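You operate a simulated robot arm through the tools that you are given. There is no shell and no other tool.

You run a simulated robot arm. Do the job below in one go: nothing can be reset, and whatever is moved stays where it is left.

TASK
Shut the white spout stop and press the mandarin half on the purple plate into the juicer.
Fine: peel back on the plate; then stand the blue tumbler under the spout, open the stop and wait for the juice. Where these are worked on the way, their far stop is far enough and under half their travel is too little: white spout stop.

The check looks at the end state, three seconds after you hand in, the way a careful person would. Anything else that was tipped, shoved, dropped, spilled or broken makes it a failure.

THE ROBOT
A 6-joint arm with a two-finger gripper, fixed in place. Base frame: the origin is on the floor under the middle of its stand, x ahead of it, y to its left, z up. Units: mm, rad, N and s.
With the tool pointing down near the work surface it reaches from about 360 to 680 mm from the base axis. Its first joint turns from -1.152 to 1.152 rad. Payload 2.45 kg.
Tool frame: the origin (TCP) lies between the finger pads and is the grasp point; the fingertips stand 30 mm ahead of it; z points along the fingers, y is the line along which they close. The gripper opens to 106 mm; its body begins 79 mm behind the TCP.
Orientation is told as [roll, pitch, yaw] about the base's x, y, z axes, in that order, counted from this pose: with the fingers straight down and closing along the base's y, the tool's x points along the base's -x, its y along +y and its z along -z.

THE INTERFACE
- The arm moves only by the tool jog_arm. Its argument "plan" is one flat list of numbers, 7 for each row, row after row: the shift along the tool's x, y, z in m, then the turn, a rotation vector about the tool's x, y, z in rad, then the closure, from 0 (fully open) to 1 (shut). In form: [dx, dy, dz, ax, ay, az, hand, dx, dy, dz, ax, ay, az, hand, ...]. A call has 1 to 20 rows; each row shifts and turns the commanded pose from where the row before left it, along the tool's axes as they then stand. Rows are played at 5 a second. More than 50 mm and 0.15 rad between two rows, or a gripper value outside its range, and nothing of the call is played. A pose out of reach is approached as far as the arm can. The call stops where the force on the tool passes 40 N (or 10 N more than at its start, if that is more) or the arm is blocked; 0.2 s more then pass. Each finger travels about 153 mm/s and halts on what it meets, pressing with about 24 N; the grip force reading is that of the motor and also rises with nothing between the fingers. The clock runs only during rows and for 0.2 s after the last one: add rows that do not move to give the fingers time. The reply holds the time, the measured pose of the TCP, the force on the tool along the base axes, the opening and the grip force, in the units named above and with some noise, with the torque about the TCP (base axes, N m) and any sound that the robot's microphone picked up.
- Cameras (640 x 400 px; columns grow to the right, rows downward): "scene" is fixed at [51.7, 404.6, 1424.7]; the picture's right is [-0.66, -0.75, 0.00], its down [-0.33, 0.29, -0.90] and it looks along [0.68, -0.59, -0.44] (base axes); focal length 334 px, centre (320, 200). "wrist" rides on the gripper at [76, -2, -106] in the tool frame; the picture's right is [0.02, 1.00, 0.00], its down [-0.78, 0.02, -0.62] and it looks along [-0.62, 0.01, 0.78] (tool axes); focal length 247 px, centre (320, 200). There is no depth. A picture from a camera that has moved, and an enlarged one, comes with that camera's place and axes in the base frame and with its lens. The place of the scene camera against the robot may be out by one fixed shift of up to 25 mm in any direction.
- snapshot(camera): a new picture of that camera. The clock stands still meanwhile.
- zoom(camera, box): a new picture of the part [left, top, right, bottom] of that camera's present view, enlarged. The clock stands still meanwhile.
- job_done(): hands the job in; it is judged then, once.

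Places have to be worked out from the pictures, the camera data and where the tool is seen. Open the gripper and draw the arm clear of the work before you hand the job in, unless the task says otherwise.

The tools are called after "Request:" by a JSON object that holds its "fn" and its "kwargs". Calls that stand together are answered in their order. jog_arm: Moves the arm, as the interface text tells. Its arguments: {"type":"object","properties":{"plan":{"type":"array"}},"required":["plan"]} The other tools are called the same way: snapshot (camera) takes a picture; zoom (camera, box) takes an enlarged picture of a part of a camera's view; job_done () hands the job in.

At the start:

```text
clock: 0.0
eef_pos: [312.5, 77.3, 1225.9]
tcp_rot: [0.001, 0.001, 0.001]
ft_force: [0.2, 0.3, 0.1]
moment: [0.0, -0.01, 0.03]
opening: 106.2
grip_force: 0.1
```

scene: 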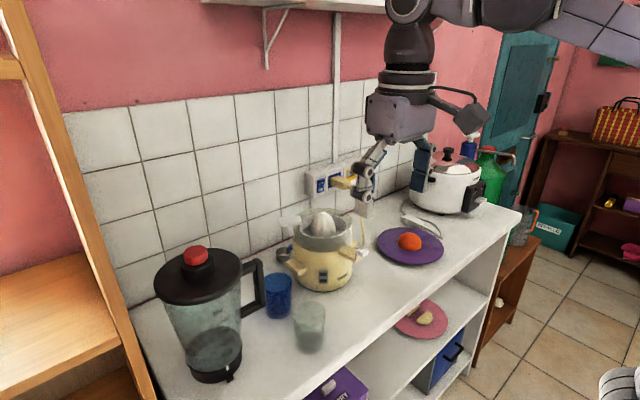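
wrist: 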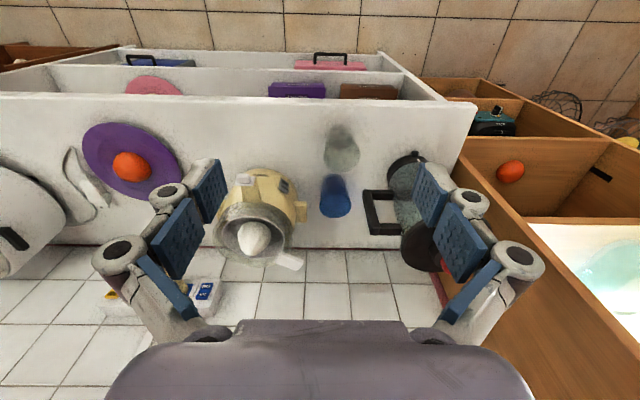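

I start by looking closer at the work area: juicer, plate, and tumblers, in both cameras.

Request:
{"fn": "zoom", "kwargs": {"camera": "scene", "box": [240, 180, 400, 280]}}

Request:
{"fn": "zoom", "kwargs": {"camera": "scene", "box": [240, 220, 400, 360]}}

Request:
{"fn": "zoom", "kwargs": {"camera": "scene", "box": [360, 180, 520, 280]}}

Request:
{"fn": "zoom", "kwargs": {"camera": "wrist", "box": [200, 120, 400, 290]}}

Request:
{"fn": "zoom", "kwargs": {"camera": "wrist", "box": [40, 100, 240, 230]}}

```text
4.00 times, centred on (320, 230) of scene
camera zoom: at [51.7, 404.6, 1424.7], right [-0.66, -0.75, 0.0], down [-0.33, 0.29, -0.9], along [0.68, -0.59, -0.44], focal length 1336 px, centre (320, 80)
```

zoom: 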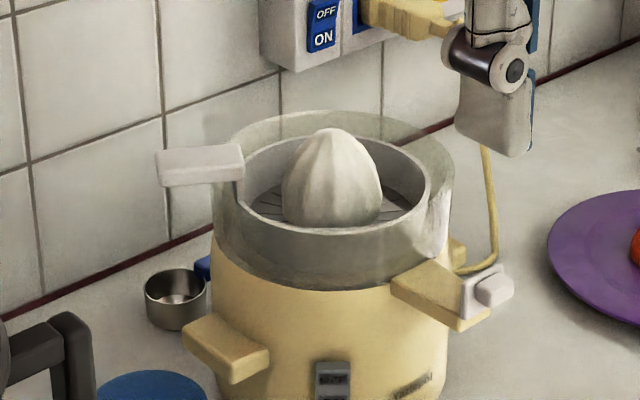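

```text
2.86 times, centred on (320, 290) of scene
camera zoom: at [51.7, 404.6, 1424.7], right [-0.66, -0.75, 0.0], down [-0.33, 0.29, -0.9], along [0.68, -0.59, -0.44], focal length 954 px, centre (320, -57)
```

zoom: 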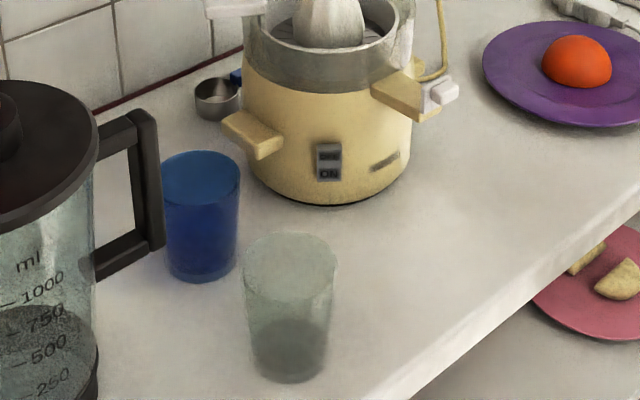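

```text
4.00 times, centred on (440, 230) of scene
camera zoom: at [51.7, 404.6, 1424.7], right [-0.66, -0.75, 0.0], down [-0.33, 0.29, -0.9], along [0.68, -0.59, -0.44], focal length 1336 px, centre (-160, 80)
```

zoom: 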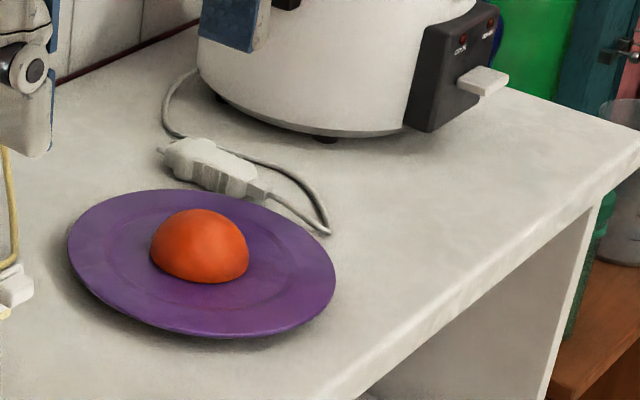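

```text
2.35 times, centred on (300, 205) of wrist
camera zoom: at [235.2, 74.9, 1333.1], right [-0.02, 1.0, 0.0], down [0.78, 0.02, 0.62], along [0.62, 0.01, -0.78], focal length 581 px, centre (367, 188)
```

zoom: 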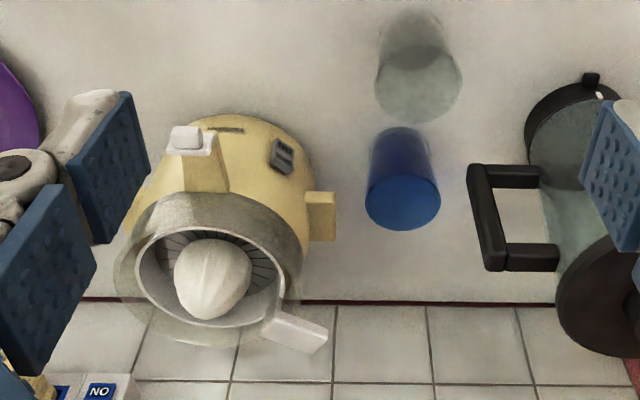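

```text
3.08 times, centred on (140, 165) of wrist
camera zoom: at [235.2, 74.9, 1333.1], right [-0.02, 1.0, 0.0], down [0.78, 0.02, 0.62], along [0.62, 0.01, -0.78], focal length 760 px, centre (874, 308)
```

zoom: 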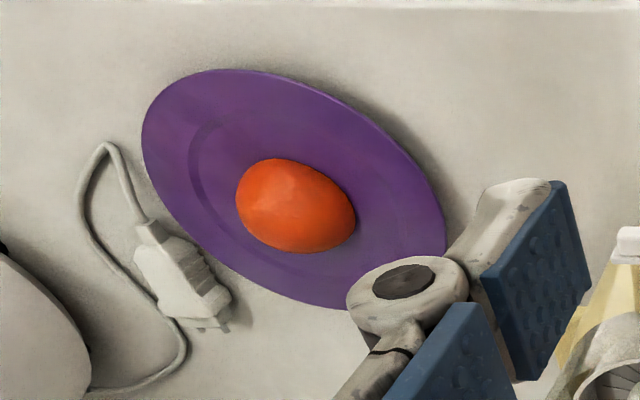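

The juicer stands around [510, -15] and the plate around [480, -280], counter near z≈900. The spout points towards the robot with a white block on its end; I move the wrist camera sideways at height to get a second viewpoint.

Request:
{"fn": "jog_arm", "kwargs": {"plan": [0, -0.045, 0, 0, 0, 0, 0, 0, -0.045, 0, 0, 0, 0, 0, 0, -0.045, 0, 0, 0, 0, 0, 0, -0.045, 0, 0, 0, 0, 0, 0, -0.045, 0, 0, 0, 0, 0, 0, 0, 0, 0, 0, 0, 0]}}

```text
clock: 1.4
eef_pos: [312.7, -147.6, 1224.6]
tcp_rot: [-0.001, -0.001, 0.001]
ft_force: [-0.3, 0.9, 0.4]
moment: [0.0, -0.01, -0.01]
opening: 105.9
grip_force: 0.0
```

The arm is now at y≈-148; I take pictures from here.

Request:
{"fn": "snapshot", "kwargs": {"camera": "wrist"}}

Request:
{"fn": "snapshot", "kwargs": {"camera": "scene"}}

```text
taken
camera wrist: at [236.2, -151.1, 1331.7], right [-0.02, 1.0, 0.0], down [0.78, 0.02, 0.62], along [0.62, 0.01, -0.78], focal length 247 px, centre (320, 200)
```

wrist: 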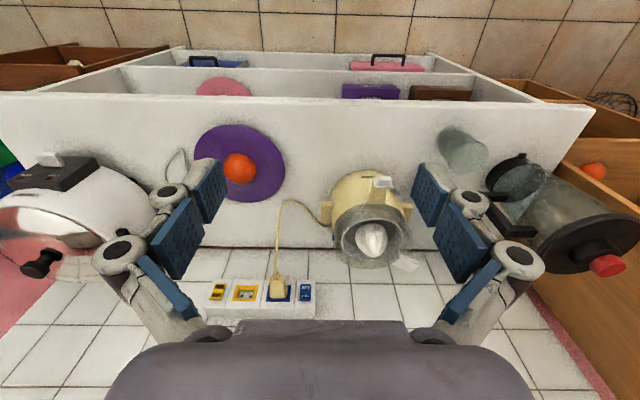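

```text
taken
```

scene: 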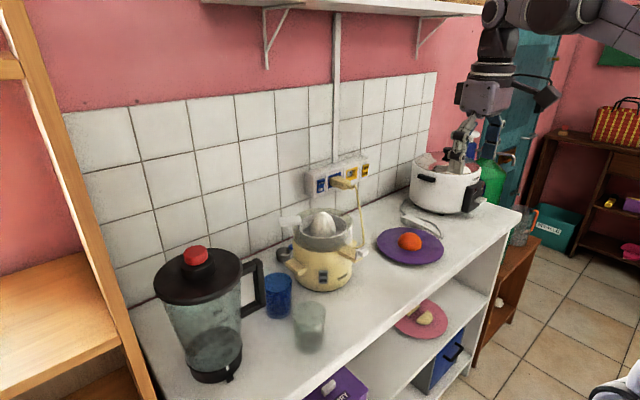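

Request:
{"fn": "zoom", "kwargs": {"camera": "wrist", "box": [300, 150, 440, 290]}}

Request:
{"fn": "zoom", "kwargs": {"camera": "wrist", "box": [160, 100, 320, 220]}}

Request:
{"fn": "zoom", "kwargs": {"camera": "scene", "box": [270, 150, 390, 300]}}

```text
2.86 times, centred on (370, 220) of wrist
camera zoom: at [236.2, -151.1, 1331.7], right [-0.02, 1.0, 0.0], down [0.78, 0.02, 0.62], along [0.62, 0.01, -0.78], focal length 706 px, centre (177, 143)
```

zoom: 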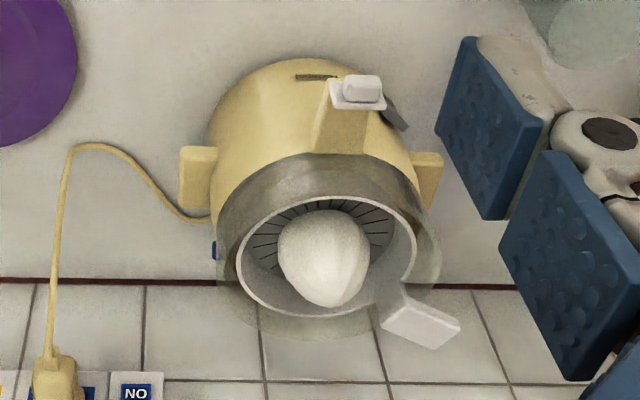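

```text
3.33 times, centred on (240, 160) of wrist
camera zoom: at [236.2, -151.1, 1331.7], right [-0.02, 1.0, 0.0], down [0.78, 0.02, 0.62], along [0.62, 0.01, -0.78], focal length 823 px, centre (587, 333)
```

zoom: 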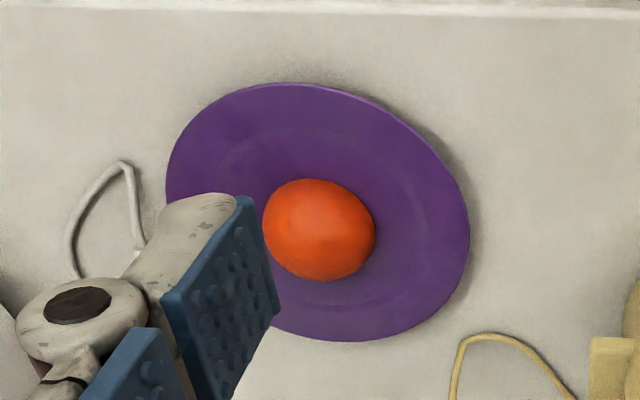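

```text
2.67 times, centred on (330, 225) of scene
camera zoom: at [51.8, 404.5, 1424.7], right [-0.66, -0.75, 0.0], down [-0.33, 0.29, -0.9], along [0.68, -0.59, -0.44], focal length 891 px, centre (293, 133)
```

zoom: 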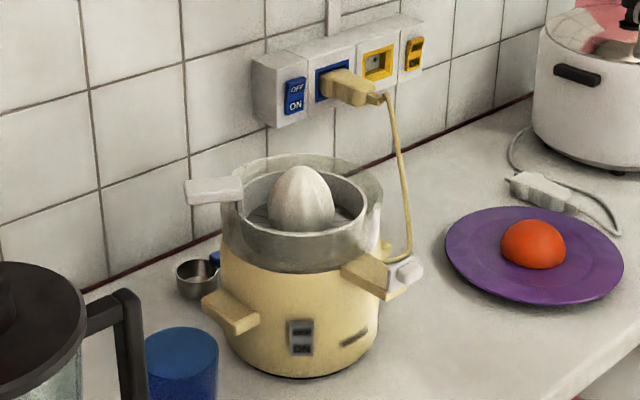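

Let me zoom strongly onto the spout stop, the juicer switch and wall switches to read their state.

Request:
{"fn": "zoom", "kwargs": {"camera": "scene", "box": [335, 235, 383, 265]}}

Request:
{"fn": "zoom", "kwargs": {"camera": "scene", "box": [310, 255, 358, 285]}}

Request:
{"fn": "zoom", "kwargs": {"camera": "scene", "box": [305, 160, 385, 210]}}

Request:
{"fn": "zoom", "kwargs": {"camera": "wrist", "box": [350, 160, 430, 210]}}

Request:
{"fn": "zoom", "kwargs": {"camera": "wrist", "box": [200, 270, 320, 310]}}

```text
13.33 times, centred on (359, 250) of scene
camera zoom: at [51.8, 404.5, 1424.7], right [-0.66, -0.75, 0.0], down [-0.33, 0.29, -0.9], along [0.68, -0.59, -0.44], focal length 4453 px, centre (-200, -467)
```

zoom: 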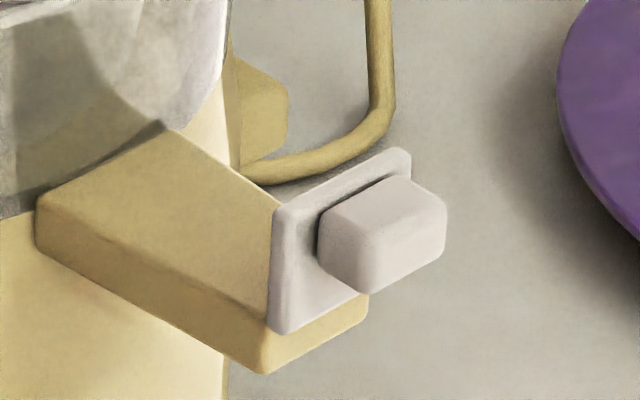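

```text
13.33 times, centred on (334, 270) of scene
camera zoom: at [51.8, 404.5, 1424.7], right [-0.66, -0.75, 0.0], down [-0.33, 0.29, -0.9], along [0.68, -0.59, -0.44], focal length 4453 px, centre (133, -733)
```

zoom: 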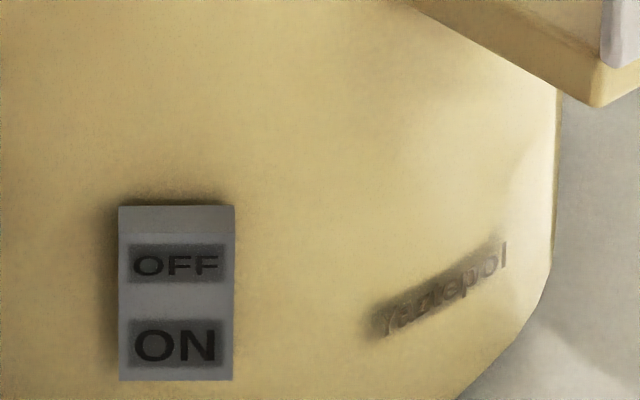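

```text
8.00 times, centred on (345, 185) of scene
camera zoom: at [51.8, 404.5, 1424.7], right [-0.66, -0.75, 0.0], down [-0.33, 0.29, -0.9], along [0.68, -0.59, -0.44], focal length 2672 px, centre (120, 320)
```

zoom: 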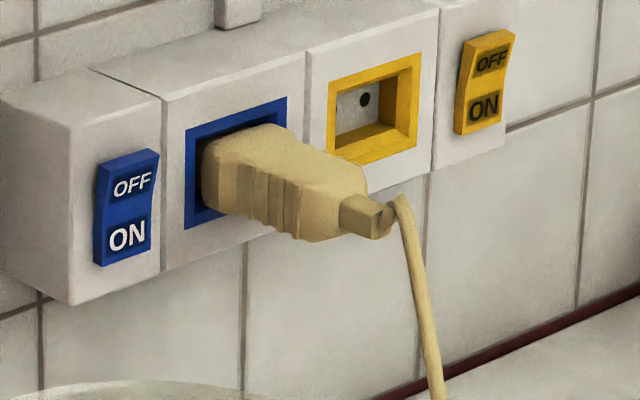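

```text
8.00 times, centred on (390, 185) of wrist
camera zoom: at [236.2, -151.1, 1331.7], right [-0.02, 1.0, 0.0], down [0.78, 0.02, 0.62], along [0.62, 0.01, -0.78], focal length 1976 px, centre (-240, 320)
```

zoom: 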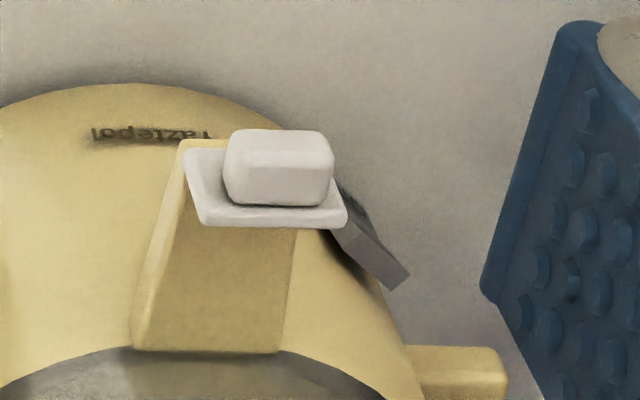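

```text
5.33 times, centred on (260, 290) of wrist
camera zoom: at [236.2, -151.1, 1331.7], right [-0.02, 1.0, 0.0], down [0.78, 0.02, 0.62], along [0.62, 0.01, -0.78], focal length 1317 px, centre (640, -280)
```

zoom: 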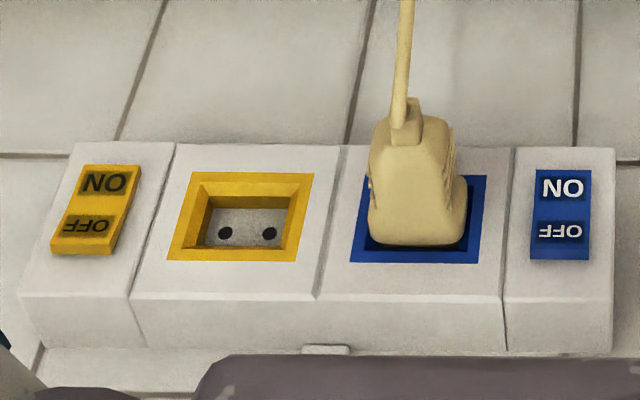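

Wrist triangulation puts the spout knob near [456, -44, 1005], the cone tip near [590, -45, 1035] and the mandarin near [509, -315, 886]. The spout stop is a white gate with a knob that appears to be raised; I move closer to see it better.

Request:
{"fn": "jog_arm", "kwargs": {"plan": [-0.0225, 0.034, 0.025, 0, 0, 0, 0, -0.0225, 0.034, 0.025, 0, 0, 0, 0, -0.0225, 0.034, 0.025, 0, 0, 0, 0, 0, 0, 0, 0, 0, 0, 0]}}

Request:
{"fn": "snapshot", "kwargs": {"camera": "wrist"}}

Request:
{"fn": "snapshot", "kwargs": {"camera": "scene"}}

```text
clock: 2.4
eef_pos: [379.9, -47.9, 1149.7]
tcp_rot: [0.0, 0.0, 0.0]
ft_force: [0.7, -0.3, -0.3]
moment: [-0.01, 0.0, 0.02]
opening: 106.1
grip_force: 0.1
```

```text
taken
camera wrist: at [303.4, -48.4, 1256.5], right [-0.02, 1.0, 0.0], down [0.78, 0.02, 0.62], along [0.62, 0.01, -0.78], focal length 247 px, centre (320, 200)
```

wrist: 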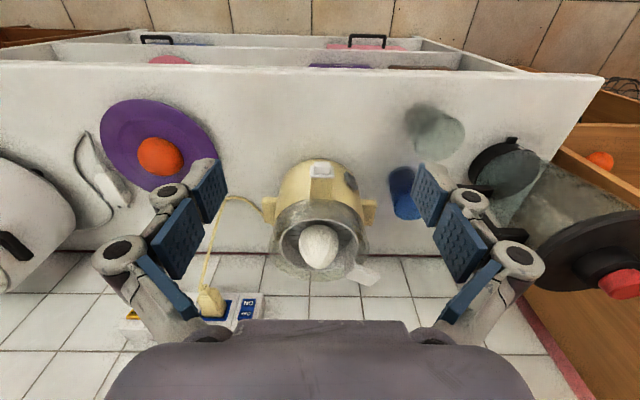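

```text
taken
```

scene: 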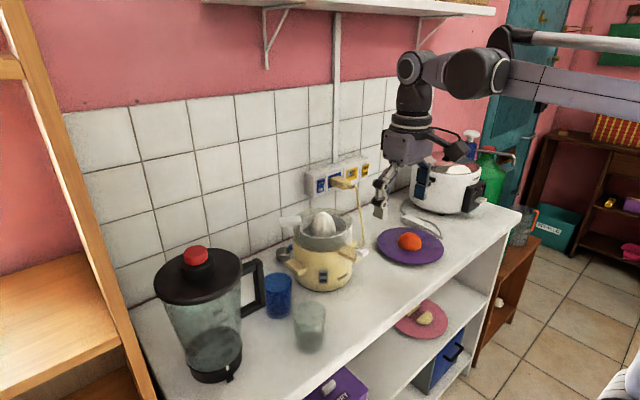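

I zoom on the spout, the bowl, and the tumblers from this nearer viewpoint.

Request:
{"fn": "zoom", "kwargs": {"camera": "wrist", "box": [270, 145, 370, 208]}}

Request:
{"fn": "zoom", "kwargs": {"camera": "wrist", "box": [250, 150, 390, 290]}}

Request:
{"fn": "zoom", "kwargs": {"camera": "wrist", "box": [370, 90, 500, 230]}}

Request:
{"fn": "zoom", "kwargs": {"camera": "wrist", "box": [80, 80, 240, 220]}}

```text
6.35 times, centred on (320, 176) of wrist
camera zoom: at [303.4, -48.4, 1256.5], right [-0.02, 1.0, 0.0], down [0.78, 0.02, 0.62], along [0.62, 0.01, -0.78], focal length 1568 px, centre (320, 349)
```

zoom: 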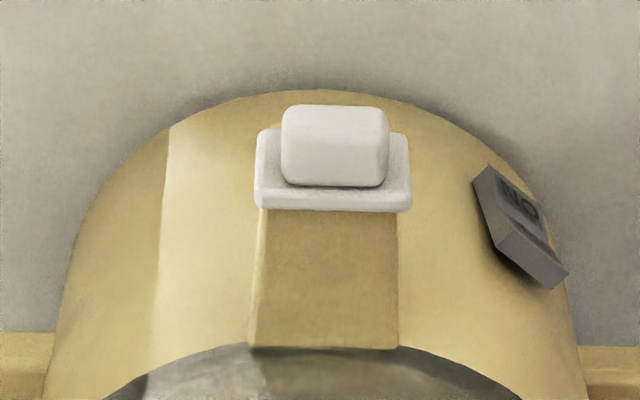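

```text
2.86 times, centred on (320, 220) of wrist
camera zoom: at [303.4, -48.4, 1256.5], right [-0.02, 1.0, 0.0], down [0.78, 0.02, 0.62], along [0.62, 0.01, -0.78], focal length 706 px, centre (320, 143)
```

zoom: 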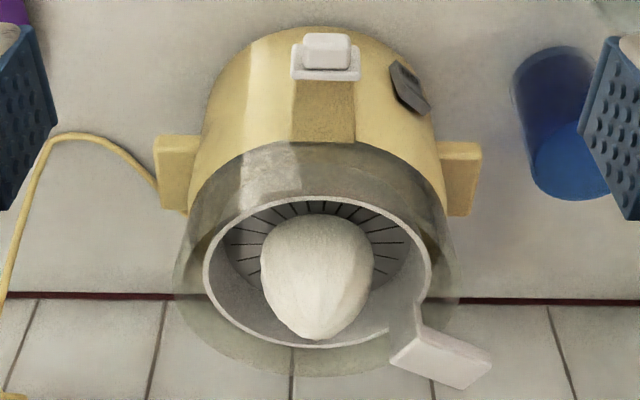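

```text
2.86 times, centred on (435, 160) of wrist
camera zoom: at [303.4, -48.4, 1256.5], right [-0.02, 1.0, 0.0], down [0.78, 0.02, 0.62], along [0.62, 0.01, -0.78], focal length 706 px, centre (-9, 314)
```

zoom: 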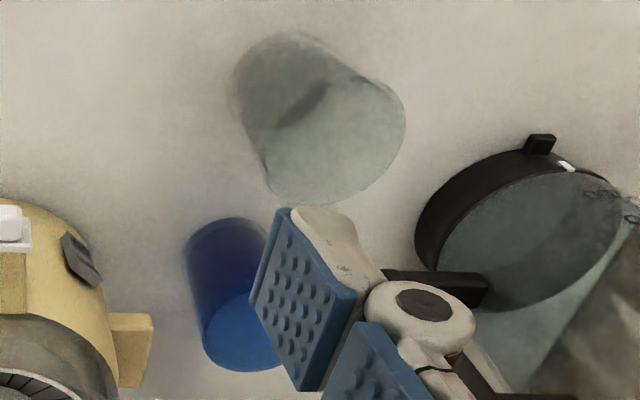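

```text
2.86 times, centred on (160, 150) of wrist
camera zoom: at [303.4, -48.4, 1256.5], right [-0.02, 1.0, 0.0], down [0.78, 0.02, 0.62], along [0.62, 0.01, -0.78], focal length 706 px, centre (777, 343)
```

zoom: 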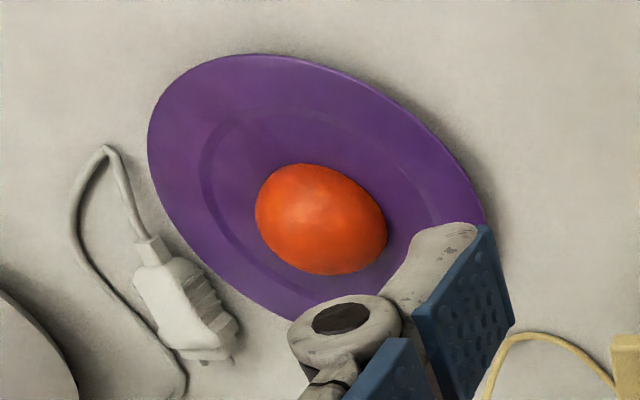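

The gate plate sits raised on the spout end with a knob on its front. To calibrate the scene camera against the robot I close the fingers in free space and look at the fingertip in both cameras.

Request:
{"fn": "jog_arm", "kwargs": {"plan": [0, 0, 0, 0, 0, 0, 1, 0, 0, 0, 0, 0, 0, 1, 0, 0, 0, 0, 0, 0, 1]}}

Request:
{"fn": "zoom", "kwargs": {"camera": "scene", "box": [340, 140, 440, 240]}}

Request:
{"fn": "snapshot", "kwargs": {"camera": "wrist"}}

```text
clock: 3.2
eef_pos: [380.1, -47.5, 1150.1]
tcp_rot: [0.0, 0.001, -0.001]
ft_force: [-0.4, 0.2, -1.1]
moment: [0.0, 0.01, -0.01]
opening: 0.3
grip_force: 23.5
```

```text
4.00 times, centred on (390, 190) of scene
camera zoom: at [51.7, 404.6, 1424.7], right [-0.66, -0.75, 0.0], down [-0.33, 0.29, -0.9], along [0.68, -0.59, -0.44], focal length 1336 px, centre (40, 240)
```

zoom: 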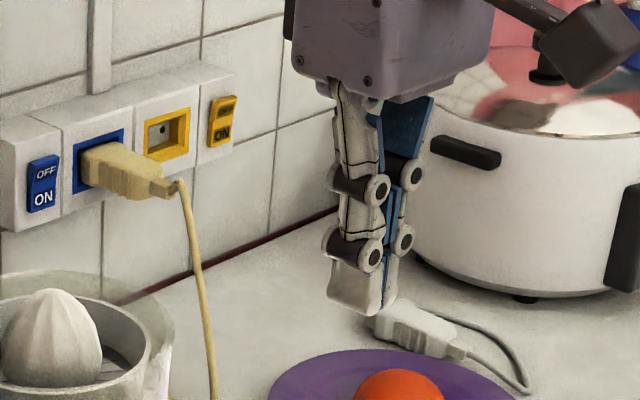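

```text
taken
camera wrist: at [303.2, -48.9, 1256.8], right [-0.02, 1.0, 0.0], down [0.78, 0.02, 0.62], along [0.62, 0.01, -0.78], focal length 247 px, centre (320, 200)
```

wrist: 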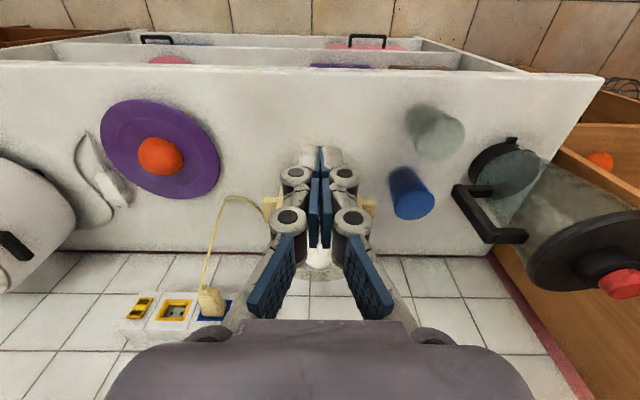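

I zoom further on the fingertips in the scene view to fix the calibration point.

Request:
{"fn": "zoom", "kwargs": {"camera": "scene", "box": [375, 180, 435, 225]}}

Request:
{"fn": "zoom", "kwargs": {"camera": "wrist", "box": [270, 130, 370, 230]}}

```text
8.89 times, centred on (405, 202) of scene
camera zoom: at [51.7, 404.6, 1424.7], right [-0.66, -0.75, 0.0], down [-0.33, 0.29, -0.9], along [0.68, -0.59, -0.44], focal length 2969 px, centre (-436, 178)
```

zoom: 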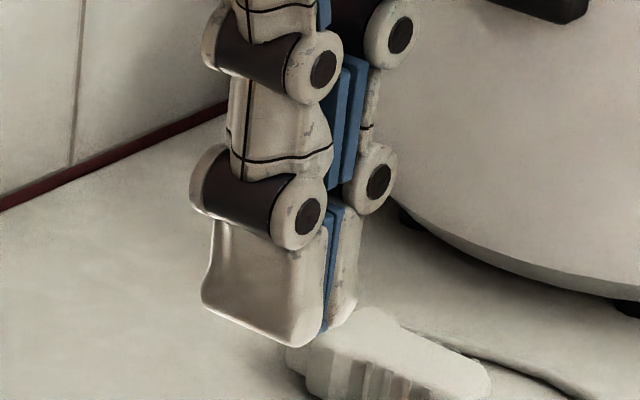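

```text
4.00 times, centred on (320, 180) of wrist
camera zoom: at [303.2, -48.9, 1256.8], right [-0.02, 1.0, 0.0], down [0.78, 0.02, 0.62], along [0.62, 0.01, -0.78], focal length 988 px, centre (320, 280)
```

zoom: 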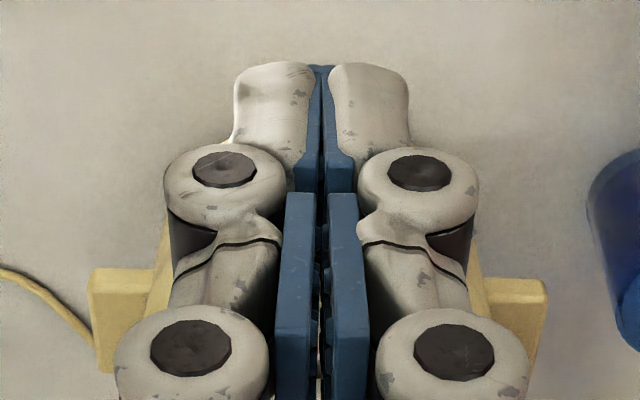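

Corrected for a scene-camera offset of about (15, 21, -6) mm, the knob spans z≈991–1001 at x≈456–470, y≈-43, gate plate z≈975–1000, spout end z≈966–978: so the gate is raised and should slide down. I bring the closed fingertips just above the knob.

Request:
{"fn": "jog_arm", "kwargs": {"plan": [-0.0263, 0.0015, 0.0333, 0, 0, 0, 1, -0.0263, 0.0015, 0.0333, 0, 0, 0, 1, -0.0263, 0.0015, 0.0333, 0, 0, 0, 1, 0, 0, 0, 0, 0, 0, 1]}}

Request:
{"fn": "zoom", "kwargs": {"camera": "scene", "box": [310, 190, 410, 280]}}

Request:
{"fn": "zoom", "kwargs": {"camera": "wrist", "box": [240, 110, 400, 240]}}

```text
clock: 4.2
eef_pos: [461.0, -41.5, 1050.3]
tcp_rot: [-0.001, 0.001, -0.001]
ft_force: [0.3, 0.8, 0.9]
moment: [0.02, 0.01, 0.0]
opening: 0.1
grip_force: 24.2
```

```text
4.44 times, centred on (360, 235) of scene
camera zoom: at [51.7, 404.6, 1424.7], right [-0.66, -0.75, 0.0], down [-0.33, 0.29, -0.9], along [0.68, -0.59, -0.44], focal length 1484 px, centre (142, 44)
```

zoom: 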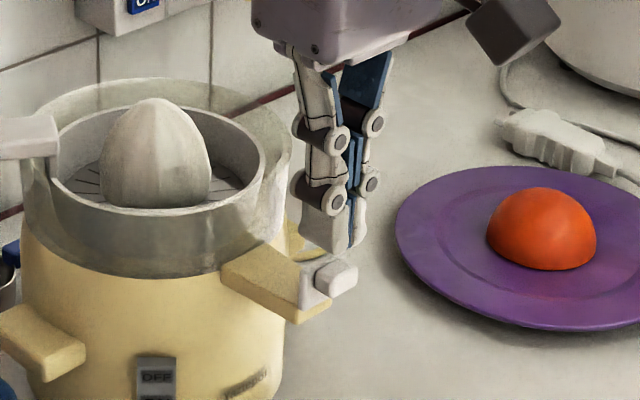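

```text
3.08 times, centred on (320, 175) of wrist
camera zoom: at [383.8, -43.5, 1156.7], right [-0.02, 1.0, 0.0], down [0.78, 0.02, 0.62], along [0.62, 0.01, -0.78], focal length 760 px, centre (320, 277)
```

zoom: 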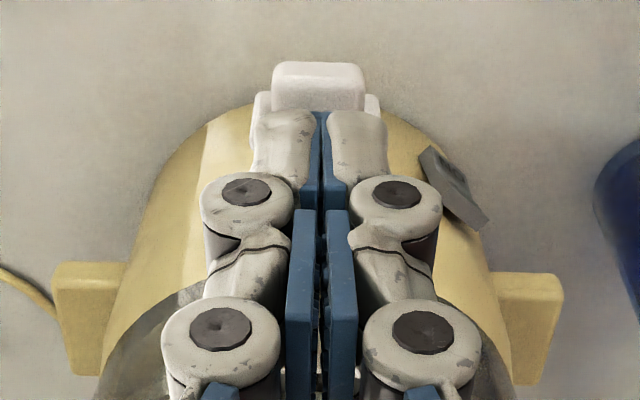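

The fingertips hang right above the knob (knob y≈-43, front at x≈455). I shift by (-3, -1.5) mm and lower gently until contact.

Request:
{"fn": "jog_arm", "kwargs": {"plan": [0.003, -0.0015, 0.007, 0, 0, 0, 1, 0, 0, 0.005, 0, 0, 0, 1, 0, 0, 0.004, 0, 0, 0, 1, 0, 0, 0.002, 0, 0, 0, 1, 0, 0, 0.002, 0, 0, 0, 1]}}

```text
clock: 5.4
eef_pos: [455.5, -43.4, 1030.4]
tcp_rot: [0.0, 0.001, 0.0]
ft_force: [-0.6, 0.3, 1.1]
moment: [0.0, 0.0, -0.02]
opening: 0.0
grip_force: 24.1
```

Fingertip at z≈1000, no contact yet. I continue down in 2 mm steps.

Request:
{"fn": "jog_arm", "kwargs": {"plan": [-0.003, 0, 0.002, 0, 0, 0, 1, 0, 0, 0.002, 0, 0, 0, 1, 0, 0, 0.002, 0, 0, 0, 1]}}

```text
clock: 6.2
eef_pos: [458.5, -43.4, 1025.4]
tcp_rot: [0.0, 0.001, 0.0]
ft_force: [0.6, -0.2, 0.3]
moment: [0.0, -0.01, -0.02]
opening: 0.0
grip_force: 24.2
```

Still almost no force; I check the pictures to see whether the tip has touched the knob.

Request:
{"fn": "zoom", "kwargs": {"camera": "scene", "box": [330, 210, 390, 270]}}

Request:
{"fn": "zoom", "kwargs": {"camera": "wrist", "box": [260, 110, 380, 200]}}

```text
6.67 times, centred on (360, 240) of scene
camera zoom: at [51.7, 404.6, 1424.7], right [-0.66, -0.75, 0.0], down [-0.33, 0.29, -0.9], along [0.68, -0.59, -0.44], focal length 2226 px, centre (53, -67)
```

zoom: 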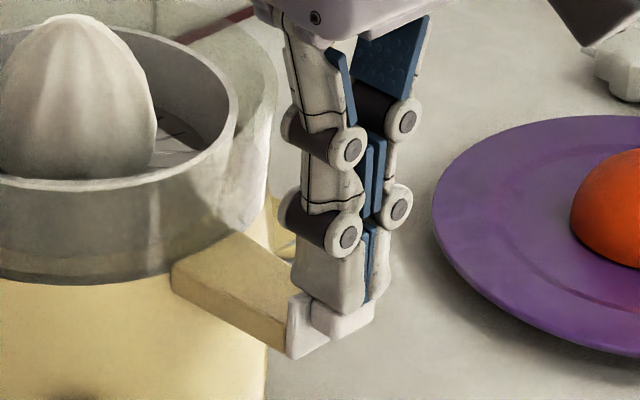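

```text
4.44 times, centred on (320, 155) of wrist
camera zoom: at [382.2, -44.7, 1132.4], right [-0.02, 1.0, 0.0], down [0.78, 0.02, 0.62], along [0.62, 0.01, -0.78], focal length 1098 px, centre (320, 400)
```

zoom: 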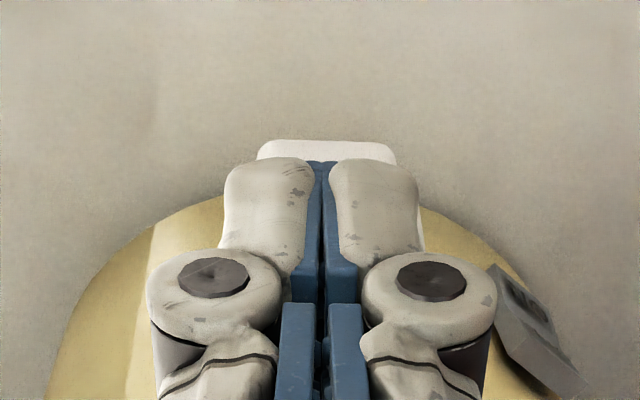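

The gate has moved down with the finger – it now covers the spout's end face. I continue down in small steps until it meets its far stop.

Request:
{"fn": "jog_arm", "kwargs": {"plan": [0, 0, 0.0015, 0, 0, 0, 1, 0, 0, 0.0015, 0, 0, 0, 1]}}

Request:
{"fn": "zoom", "kwargs": {"camera": "scene", "box": [330, 210, 390, 270]}}

```text
clock: 6.8
eef_pos: [457.4, -43.3, 1023.3]
tcp_rot: [0.001, 0.0, 0.001]
ft_force: [0.5, -0.4, 0.6]
moment: [0.01, 0.0, 0.02]
opening: 0.3
grip_force: 23.3
```

```text
6.67 times, centred on (360, 240) of scene
camera zoom: at [51.7, 404.6, 1424.7], right [-0.66, -0.75, 0.0], down [-0.33, 0.29, -0.9], along [0.68, -0.59, -0.44], focal length 2226 px, centre (53, -67)
```

zoom: 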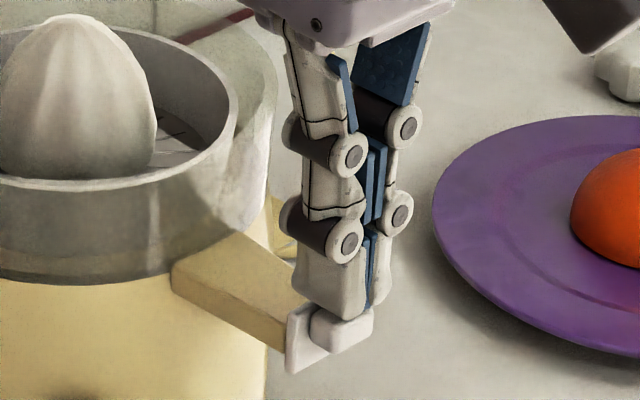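

The gate keeps going down freely. I continue in small steps, watching force.

Request:
{"fn": "jog_arm", "kwargs": {"plan": [0, 0, 0.0015, 0, 0, 0, 1, 0, 0, 0.0015, 0, 0, 0, 1, 0, 0, 0, 0, 0, 0, 1]}}

Request:
{"fn": "zoom", "kwargs": {"camera": "scene", "box": [330, 210, 390, 270]}}

```text
clock: 7.6
eef_pos: [459.2, -42.5, 1020.3]
tcp_rot: [0.0, 0.001, 0.0]
ft_force: [0.3, 0.5, -0.5]
moment: [-0.03, -0.01, 0.02]
opening: 0.0
grip_force: 24.0
```

```text
6.67 times, centred on (360, 240) of scene
camera zoom: at [51.7, 404.6, 1424.7], right [-0.66, -0.75, 0.0], down [-0.33, 0.29, -0.9], along [0.68, -0.59, -0.44], focal length 2226 px, centre (53, -67)
```

zoom: 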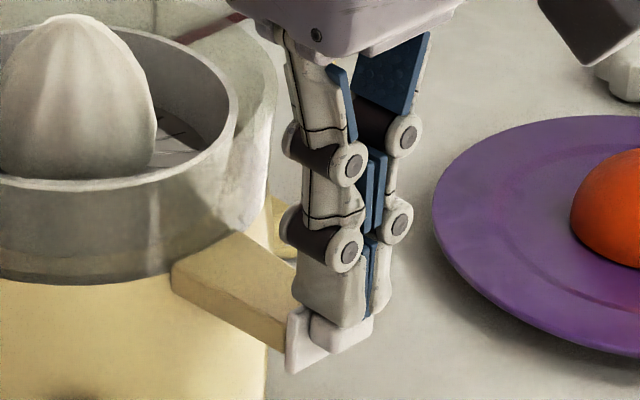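

The gate stayed where it was while the tip came down onto it; possibly at its far stop already. I press a little further to confirm by force.

Request:
{"fn": "jog_arm", "kwargs": {"plan": [0, 0, 0.0015, 0, 0, 0, 1, 0, 0, 0.0015, 0, 0, 0, 1, 0, 0, 0, 0, 0, 0, 1]}}

Request:
{"fn": "zoom", "kwargs": {"camera": "scene", "box": [330, 210, 390, 270]}}

```text
clock: 8.4
eef_pos: [457.7, -44.0, 1016.8]
tcp_rot: [0.0, 0.001, 0.0]
ft_force: [-0.4, -0.5, 11.5]
moment: [0.01, -0.05, 0.0]
opening: 6.0
grip_force: 24.1
```

```text
6.67 times, centred on (360, 240) of scene
camera zoom: at [51.6, 404.6, 1424.7], right [-0.66, -0.75, 0.0], down [-0.33, 0.29, -0.9], along [0.68, -0.59, -0.44], focal length 2226 px, centre (53, -67)
```

zoom: 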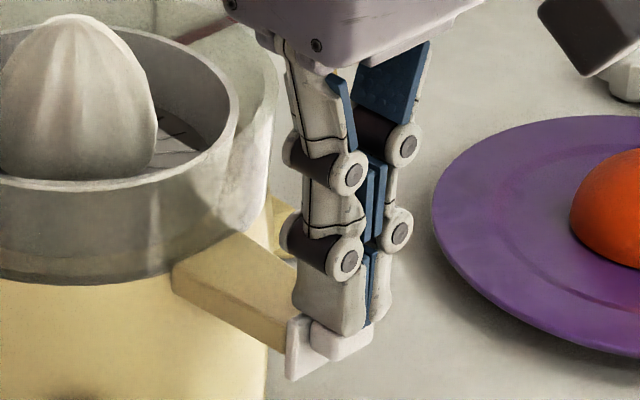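

Force rose to 11.5 N with the gate lower by about 14 mm: far stop reached. I lift straight up and check that the gate stays shut.

Request:
{"fn": "jog_arm", "kwargs": {"plan": [0, 0, -0.01, 0, 0, 0, 1, 0, 0, -0.03, 0, 0, 0, 1, 0.02, 0, -0.04, 0, 0, 0, 1, 0.03, 0, -0.03, 0, 0, 0, 1, 0, 0, 0, 0, 0, 0, 1]}}

Request:
{"fn": "zoom", "kwargs": {"camera": "scene", "box": [335, 225, 383, 265]}}

Request:
{"fn": "snapshot", "kwargs": {"camera": "wrist"}}

```text
clock: 9.6
eef_pos: [408.1, -43.6, 1125.7]
tcp_rot: [-0.001, 0.0, 0.001]
ft_force: [-0.5, 0.1, -0.2]
moment: [-0.02, -0.01, 0.0]
opening: 0.3
grip_force: 23.7
```

```text
10.00 times, centred on (359, 245) of scene
camera zoom: at [51.7, 404.6, 1424.7], right [-0.66, -0.75, 0.0], down [-0.33, 0.29, -0.9], along [0.68, -0.59, -0.44], focal length 3340 px, centre (-70, -250)
```

zoom: 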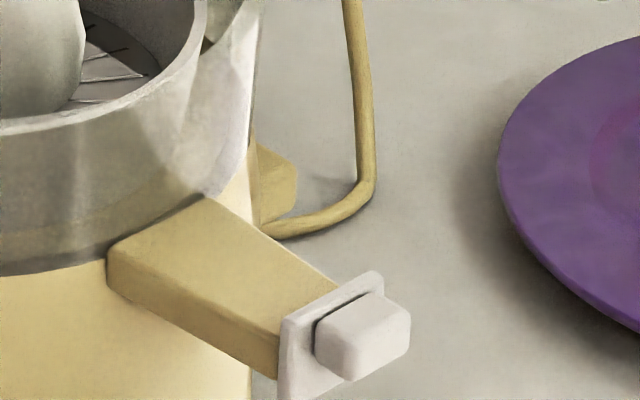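

```text
taken
camera wrist: at [331.7, -45.5, 1232.8], right [-0.02, 1.0, 0.0], down [0.78, 0.02, 0.62], along [0.62, 0.01, -0.78], focal length 247 px, centre (320, 200)
```

wrist: 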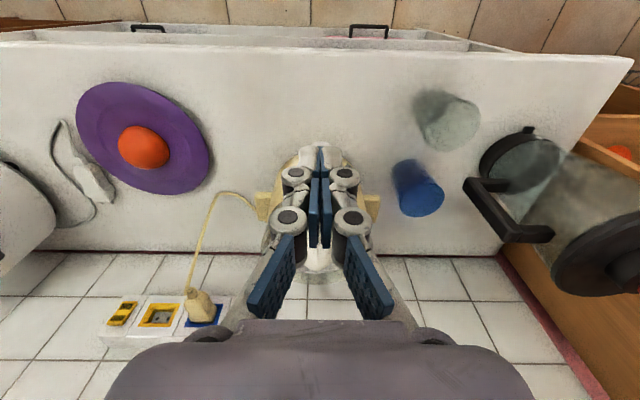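

The gate is fully down and stays there. Next I move over the plate (mandarin around [512, -314, 885]) at a safe height with the fingers opened, to localise it better.

Request:
{"fn": "jog_arm", "kwargs": {"plan": [-0.01486, -0.03863, 0.00939, 0, 0, 0, 1, -0.01486, -0.03863, 0.00939, 0, 0, 0, 1, -0.01486, -0.03863, 0.00939, 0, 0, 0, 1, -0.01486, -0.03863, 0.00939, 0, 0, 0, 0, -0.01486, -0.03863, 0.00939, 0, 0, 0, 0, -0.01486, -0.03863, 0.00939, 0, 0, 0, 0, -0.01486, -0.03863, 0.00939, 0, 0, 0, 0, 0, 0, 0, 0, 0, 0, 0]}}

Request:
{"fn": "snapshot", "kwargs": {"camera": "wrist"}}

Request:
{"fn": "snapshot", "kwargs": {"camera": "scene"}}

```text
clock: 11.4
eef_pos: [513.6, -313.7, 1058.7]
tcp_rot: [0.001, 0.0, -0.001]
ft_force: [0.5, 0.3, 0.2]
moment: [0.05, -0.02, -0.04]
opening: 106.0
grip_force: 0.2
```

```text
taken
camera wrist: at [437.7, -315.8, 1166.0], right [-0.02, 1.0, 0.0], down [0.78, 0.02, 0.62], along [0.62, 0.01, -0.78], focal length 247 px, centre (320, 200)
```

wrist: 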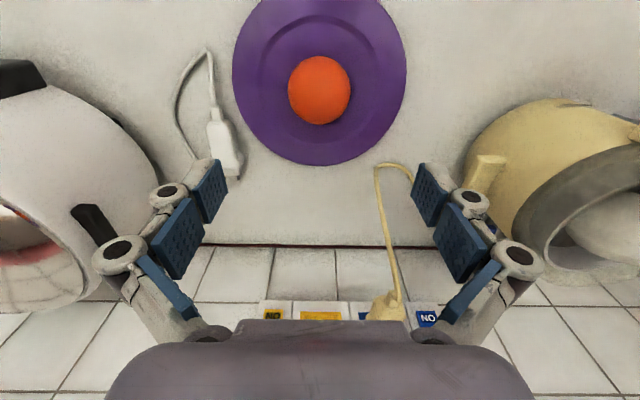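

```text
taken
```

scene: 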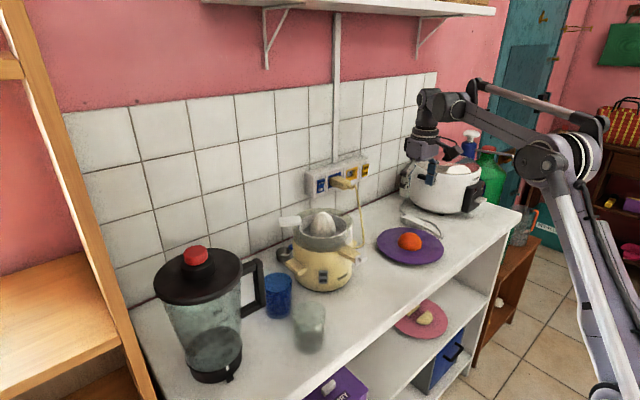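

The mandarin is centred near [514.5, -315], about 69 mm across, base near z≈872. I lower with the fingers pre-closed to ~82 mm to fingertip z≈890 and check.

Request:
{"fn": "jog_arm", "kwargs": {"plan": [-0.001, -0.0012, 0.035, 0, 0, 0, 0.23, 0, 0, 0.035, 0, 0, 0, 0.23, 0, 0, 0.035, 0, 0, 0, 0.23, 0, 0, 0.033, 0, 0, 0, 0.23, 0, 0, 0, 0, 0, 0, 0.23]}}

Request:
{"fn": "snapshot", "kwargs": {"camera": "wrist"}}

Request:
{"fn": "zoom", "kwargs": {"camera": "scene", "box": [370, 190, 450, 270]}}

```text
clock: 12.6
eef_pos: [512.6, -313.3, 923.4]
tcp_rot: [0.0, -0.001, 0.0]
ft_force: [0.0, -0.2, 0.3]
moment: [0.0, 0.05, -0.02]
opening: 81.4
grip_force: 0.0
```

```text
taken
camera wrist: at [436.1, -315.2, 1030.2], right [-0.02, 1.0, 0.0], down [0.78, 0.02, 0.62], along [0.62, 0.01, -0.78], focal length 247 px, centre (320, 200)
```

wrist: 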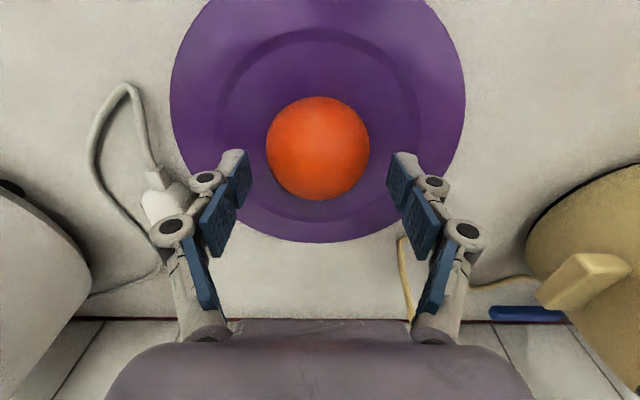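

```text
5.00 times, centred on (410, 230) of scene
camera zoom: at [51.7, 404.6, 1424.7], right [-0.66, -0.75, 0.0], down [-0.33, 0.29, -0.9], along [0.68, -0.59, -0.44], focal length 1670 px, centre (-130, 50)
```

zoom: 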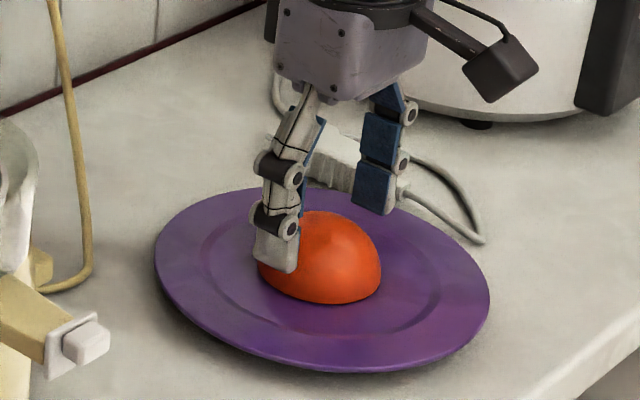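

The fingertips are at z≈893, straddling the dome with the mandarin about 1.5 mm to -y and 2 mm to +x. I correct that and lower another 14 mm.

Request:
{"fn": "jog_arm", "kwargs": {"plan": [-0.002, -0.0015, 0.007, 0, 0, 0, 0.23, 0, 0, 0.007, 0, 0, 0, 0.23, 0, 0, 0, 0, 0, 0, 0.23]}}

Request:
{"fn": "snapshot", "kwargs": {"camera": "wrist"}}

Request:
{"fn": "zoom", "kwargs": {"camera": "scene", "box": [380, 210, 440, 265]}}

```text
clock: 13.4
eef_pos: [514.6, -315.1, 909.7]
tcp_rot: [0.0, 0.0, -0.001]
ft_force: [-0.5, -0.2, 0.0]
moment: [-0.01, -0.02, -0.01]
opening: 81.6
grip_force: 0.0
```

```text
taken
camera wrist: at [438.7, -316.6, 1016.0], right [-0.02, 1.0, 0.0], down [0.78, 0.02, 0.62], along [0.62, 0.01, -0.78], focal length 247 px, centre (320, 200)
```

wrist: 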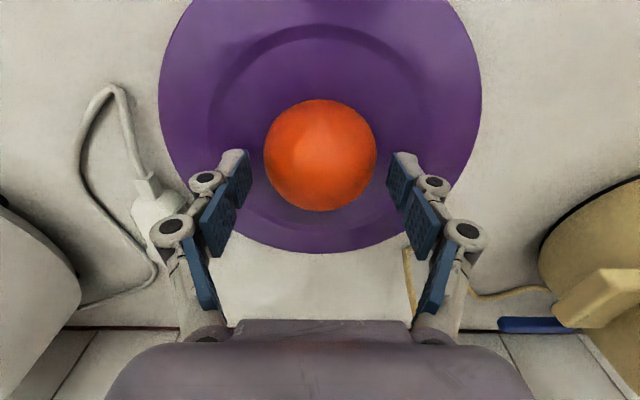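

```text
7.27 times, centred on (410, 238) of scene
camera zoom: at [51.7, 404.6, 1424.7], right [-0.66, -0.75, 0.0], down [-0.33, 0.29, -0.9], along [0.68, -0.59, -0.44], focal length 2429 px, centre (-334, -73)
```

zoom: 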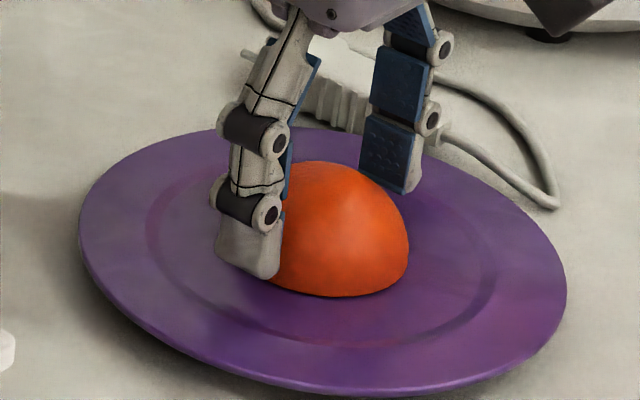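

Centered now. By the scene view the mandarin's base lies near z≈870, so I lower 5 mm more and watch the force.

Request:
{"fn": "jog_arm", "kwargs": {"plan": [0, 0, 0.0025, 0, 0, 0, 0.23, 0, 0, 0.0025, 0, 0, 0, 0.23, 0, 0, 0, 0, 0, 0, 0.23]}}

Request:
{"fn": "zoom", "kwargs": {"camera": "scene", "box": [380, 210, 440, 265]}}

```text
clock: 14.2
eef_pos: [515.6, -315.0, 904.2]
tcp_rot: [-0.001, 0.002, 0.0]
ft_force: [0.2, 0.0, -0.5]
moment: [0.01, 0.0, 0.01]
opening: 81.6
grip_force: 0.0
```

```text
7.27 times, centred on (410, 238) of scene
camera zoom: at [51.7, 404.6, 1424.7], right [-0.66, -0.75, 0.0], down [-0.33, 0.29, -0.9], along [0.68, -0.59, -0.44], focal length 2429 px, centre (-334, -73)
```

zoom: 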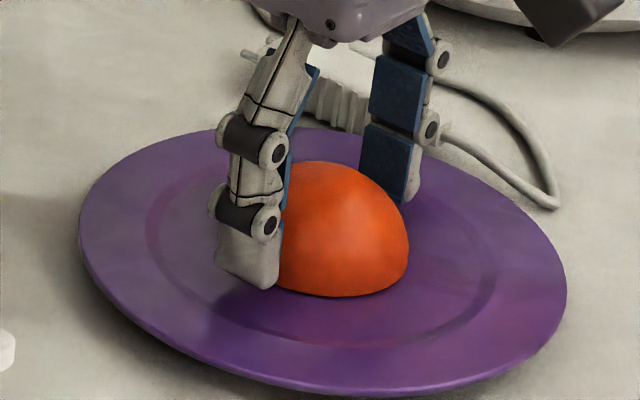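

No contact with the plate yet (tips ~4 mm above it). I close on the mandarin here.

Request:
{"fn": "jog_arm", "kwargs": {"plan": [0, 0, 0, 0, 0, 0, 0.33, 0, 0, 0, 0, 0, 0, 0.7, 0, 0, 0, 0, 0, 0, 0.7, 0, 0, 0, 0, 0, 0, 0.7]}}

Request:
{"fn": "zoom", "kwargs": {"camera": "scene", "box": [380, 210, 440, 265]}}

Request:
{"fn": "snapshot", "kwargs": {"camera": "wrist"}}

```text
clock: 15.2
eef_pos: [516.2, -315.2, 904.6]
tcp_rot: [0.001, -0.001, 0.002]
ft_force: [-1.0, 0.6, 4.4]
moment: [0.17, -0.03, 0.08]
opening: 59.1
grip_force: 23.5
```

```text
7.27 times, centred on (410, 238) of scene
camera zoom: at [51.6, 404.6, 1424.7], right [-0.66, -0.75, 0.0], down [-0.33, 0.29, -0.9], along [0.68, -0.59, -0.44], focal length 2429 px, centre (-334, -73)
```

zoom: 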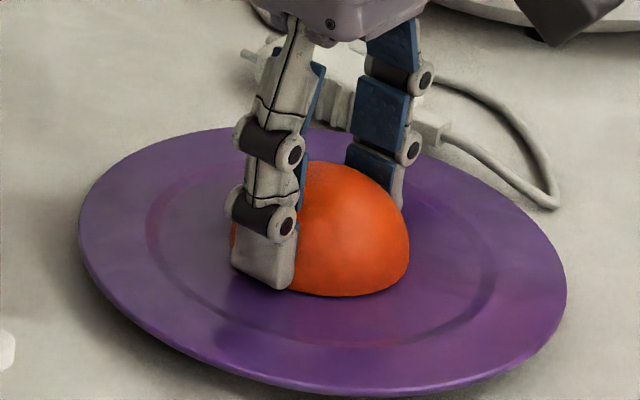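

```text
taken
camera wrist: at [439.0, -317.1, 1011.6], right [-0.02, 1.0, 0.0], down [0.78, 0.02, 0.62], along [0.62, 0.01, -0.78], focal length 247 px, centre (320, 200)
```

wrist: 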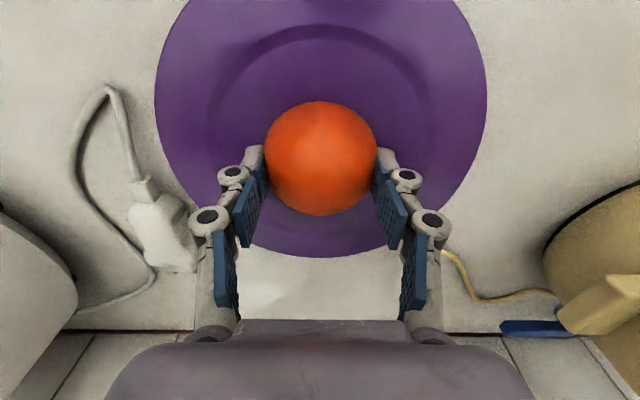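

The fingers hold at 59 mm opening with 23.5 N. I lift slowly by 15 mm to test the grip.

Request:
{"fn": "jog_arm", "kwargs": {"plan": [0, 0, -0.003, 0, 0, 0, 0.7, 0, 0, -0.006, 0, 0, 0, 0.7, 0, 0, -0.006, 0, 0, 0, 0.7, 0, 0, 0, 0, 0, 0, 0.7]}}

Request:
{"fn": "zoom", "kwargs": {"camera": "scene", "box": [380, 210, 440, 265]}}

Request:
{"fn": "zoom", "kwargs": {"camera": "wrist", "box": [220, 80, 420, 240]}}

```text
clock: 16.2
eef_pos: [515.9, -315.4, 918.9]
tcp_rot: [-0.001, -0.001, 0.001]
ft_force: [-0.4, -0.6, -1.1]
moment: [-0.01, 0.01, 0.02]
opening: 58.9
grip_force: 24.0
```

```text
7.27 times, centred on (410, 238) of scene
camera zoom: at [51.7, 404.5, 1424.7], right [-0.66, -0.75, 0.0], down [-0.33, 0.29, -0.9], along [0.68, -0.59, -0.44], focal length 2429 px, centre (-334, -73)
```

zoom: 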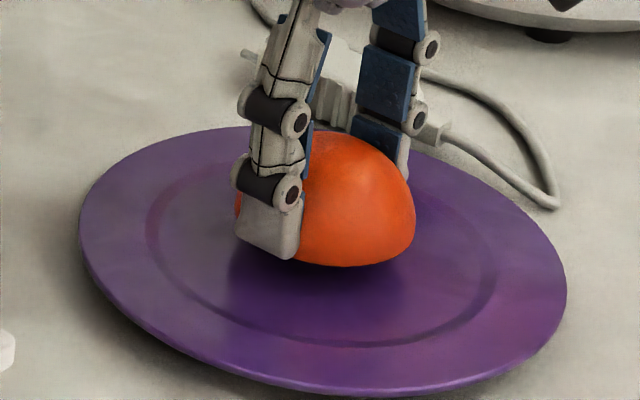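

```text
2.50 times, centred on (320, 160) of wrist
camera zoom: at [438.6, -317.3, 1025.7], right [-0.02, 1.0, 0.0], down [0.78, 0.02, 0.62], along [0.62, 0.01, -0.78], focal length 617 px, centre (320, 300)
```

zoom: 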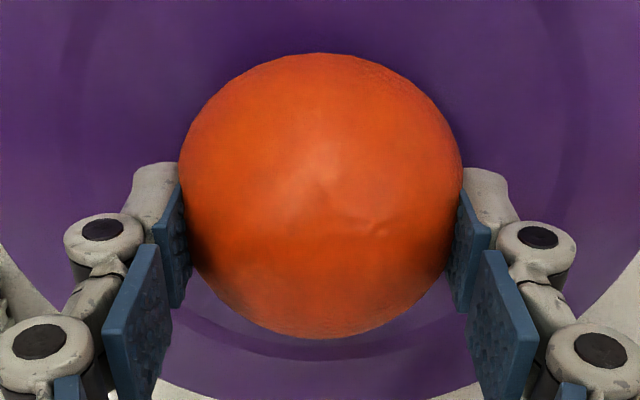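

The mandarin is held, its base about 4 mm below the fingertips. I lift it to z≈1110 and carry it over the juicer at a safe height, stopping short of the cone in x to check.

Request:
{"fn": "jog_arm", "kwargs": {"plan": [0, 0, -0.04, 0, 0, 0, 0.7, 0, 0, -0.048, 0, 0, 0, 0.7, 0, 0, -0.048, 0, 0, 0, 0.7, 0, 0, -0.048, 0, 0, 0, 0.7, 0, 0, -0.016, 0, 0, 0, 0.7, -0.0135, 0.04, 0, 0, 0, 0, 0.7, -0.0135, 0.045, 0, 0, 0, 0, 0.7, -0.0135, 0.045, 0, 0, 0, 0, 0.7, -0.0135, 0.045, 0, 0, 0, 0, 0.7, -0.0135, 0.045, 0, 0, 0, 0, 0.7, -0.0135, 0.045, 0, 0, 0, 0, 0.7, 0, 0.005, 0, 0, 0, 0, 0.7, 0, 0, 0, 0, 0, 0, 0.7]}}

Request:
{"fn": "snapshot", "kwargs": {"camera": "wrist"}}

Request:
{"fn": "snapshot", "kwargs": {"camera": "scene"}}

```text
clock: 19.0
eef_pos: [597.0, -46.2, 1117.4]
tcp_rot: [-0.001, 0.001, -0.001]
ft_force: [-0.9, -0.9, -0.6]
moment: [0.02, 0.02, 0.0]
opening: 58.7
grip_force: 24.2
```

```text
taken
camera wrist: at [520.3, -48.3, 1225.8], right [-0.02, 1.0, 0.0], down [0.78, 0.02, 0.62], along [0.62, 0.01, -0.78], focal length 247 px, centre (320, 200)
```

wrist: 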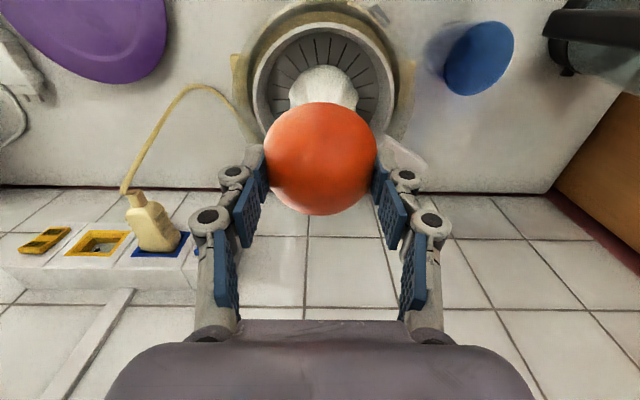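

```text
taken
```

scene: 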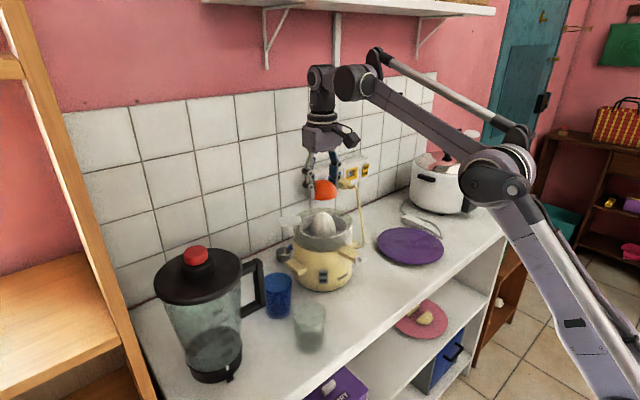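

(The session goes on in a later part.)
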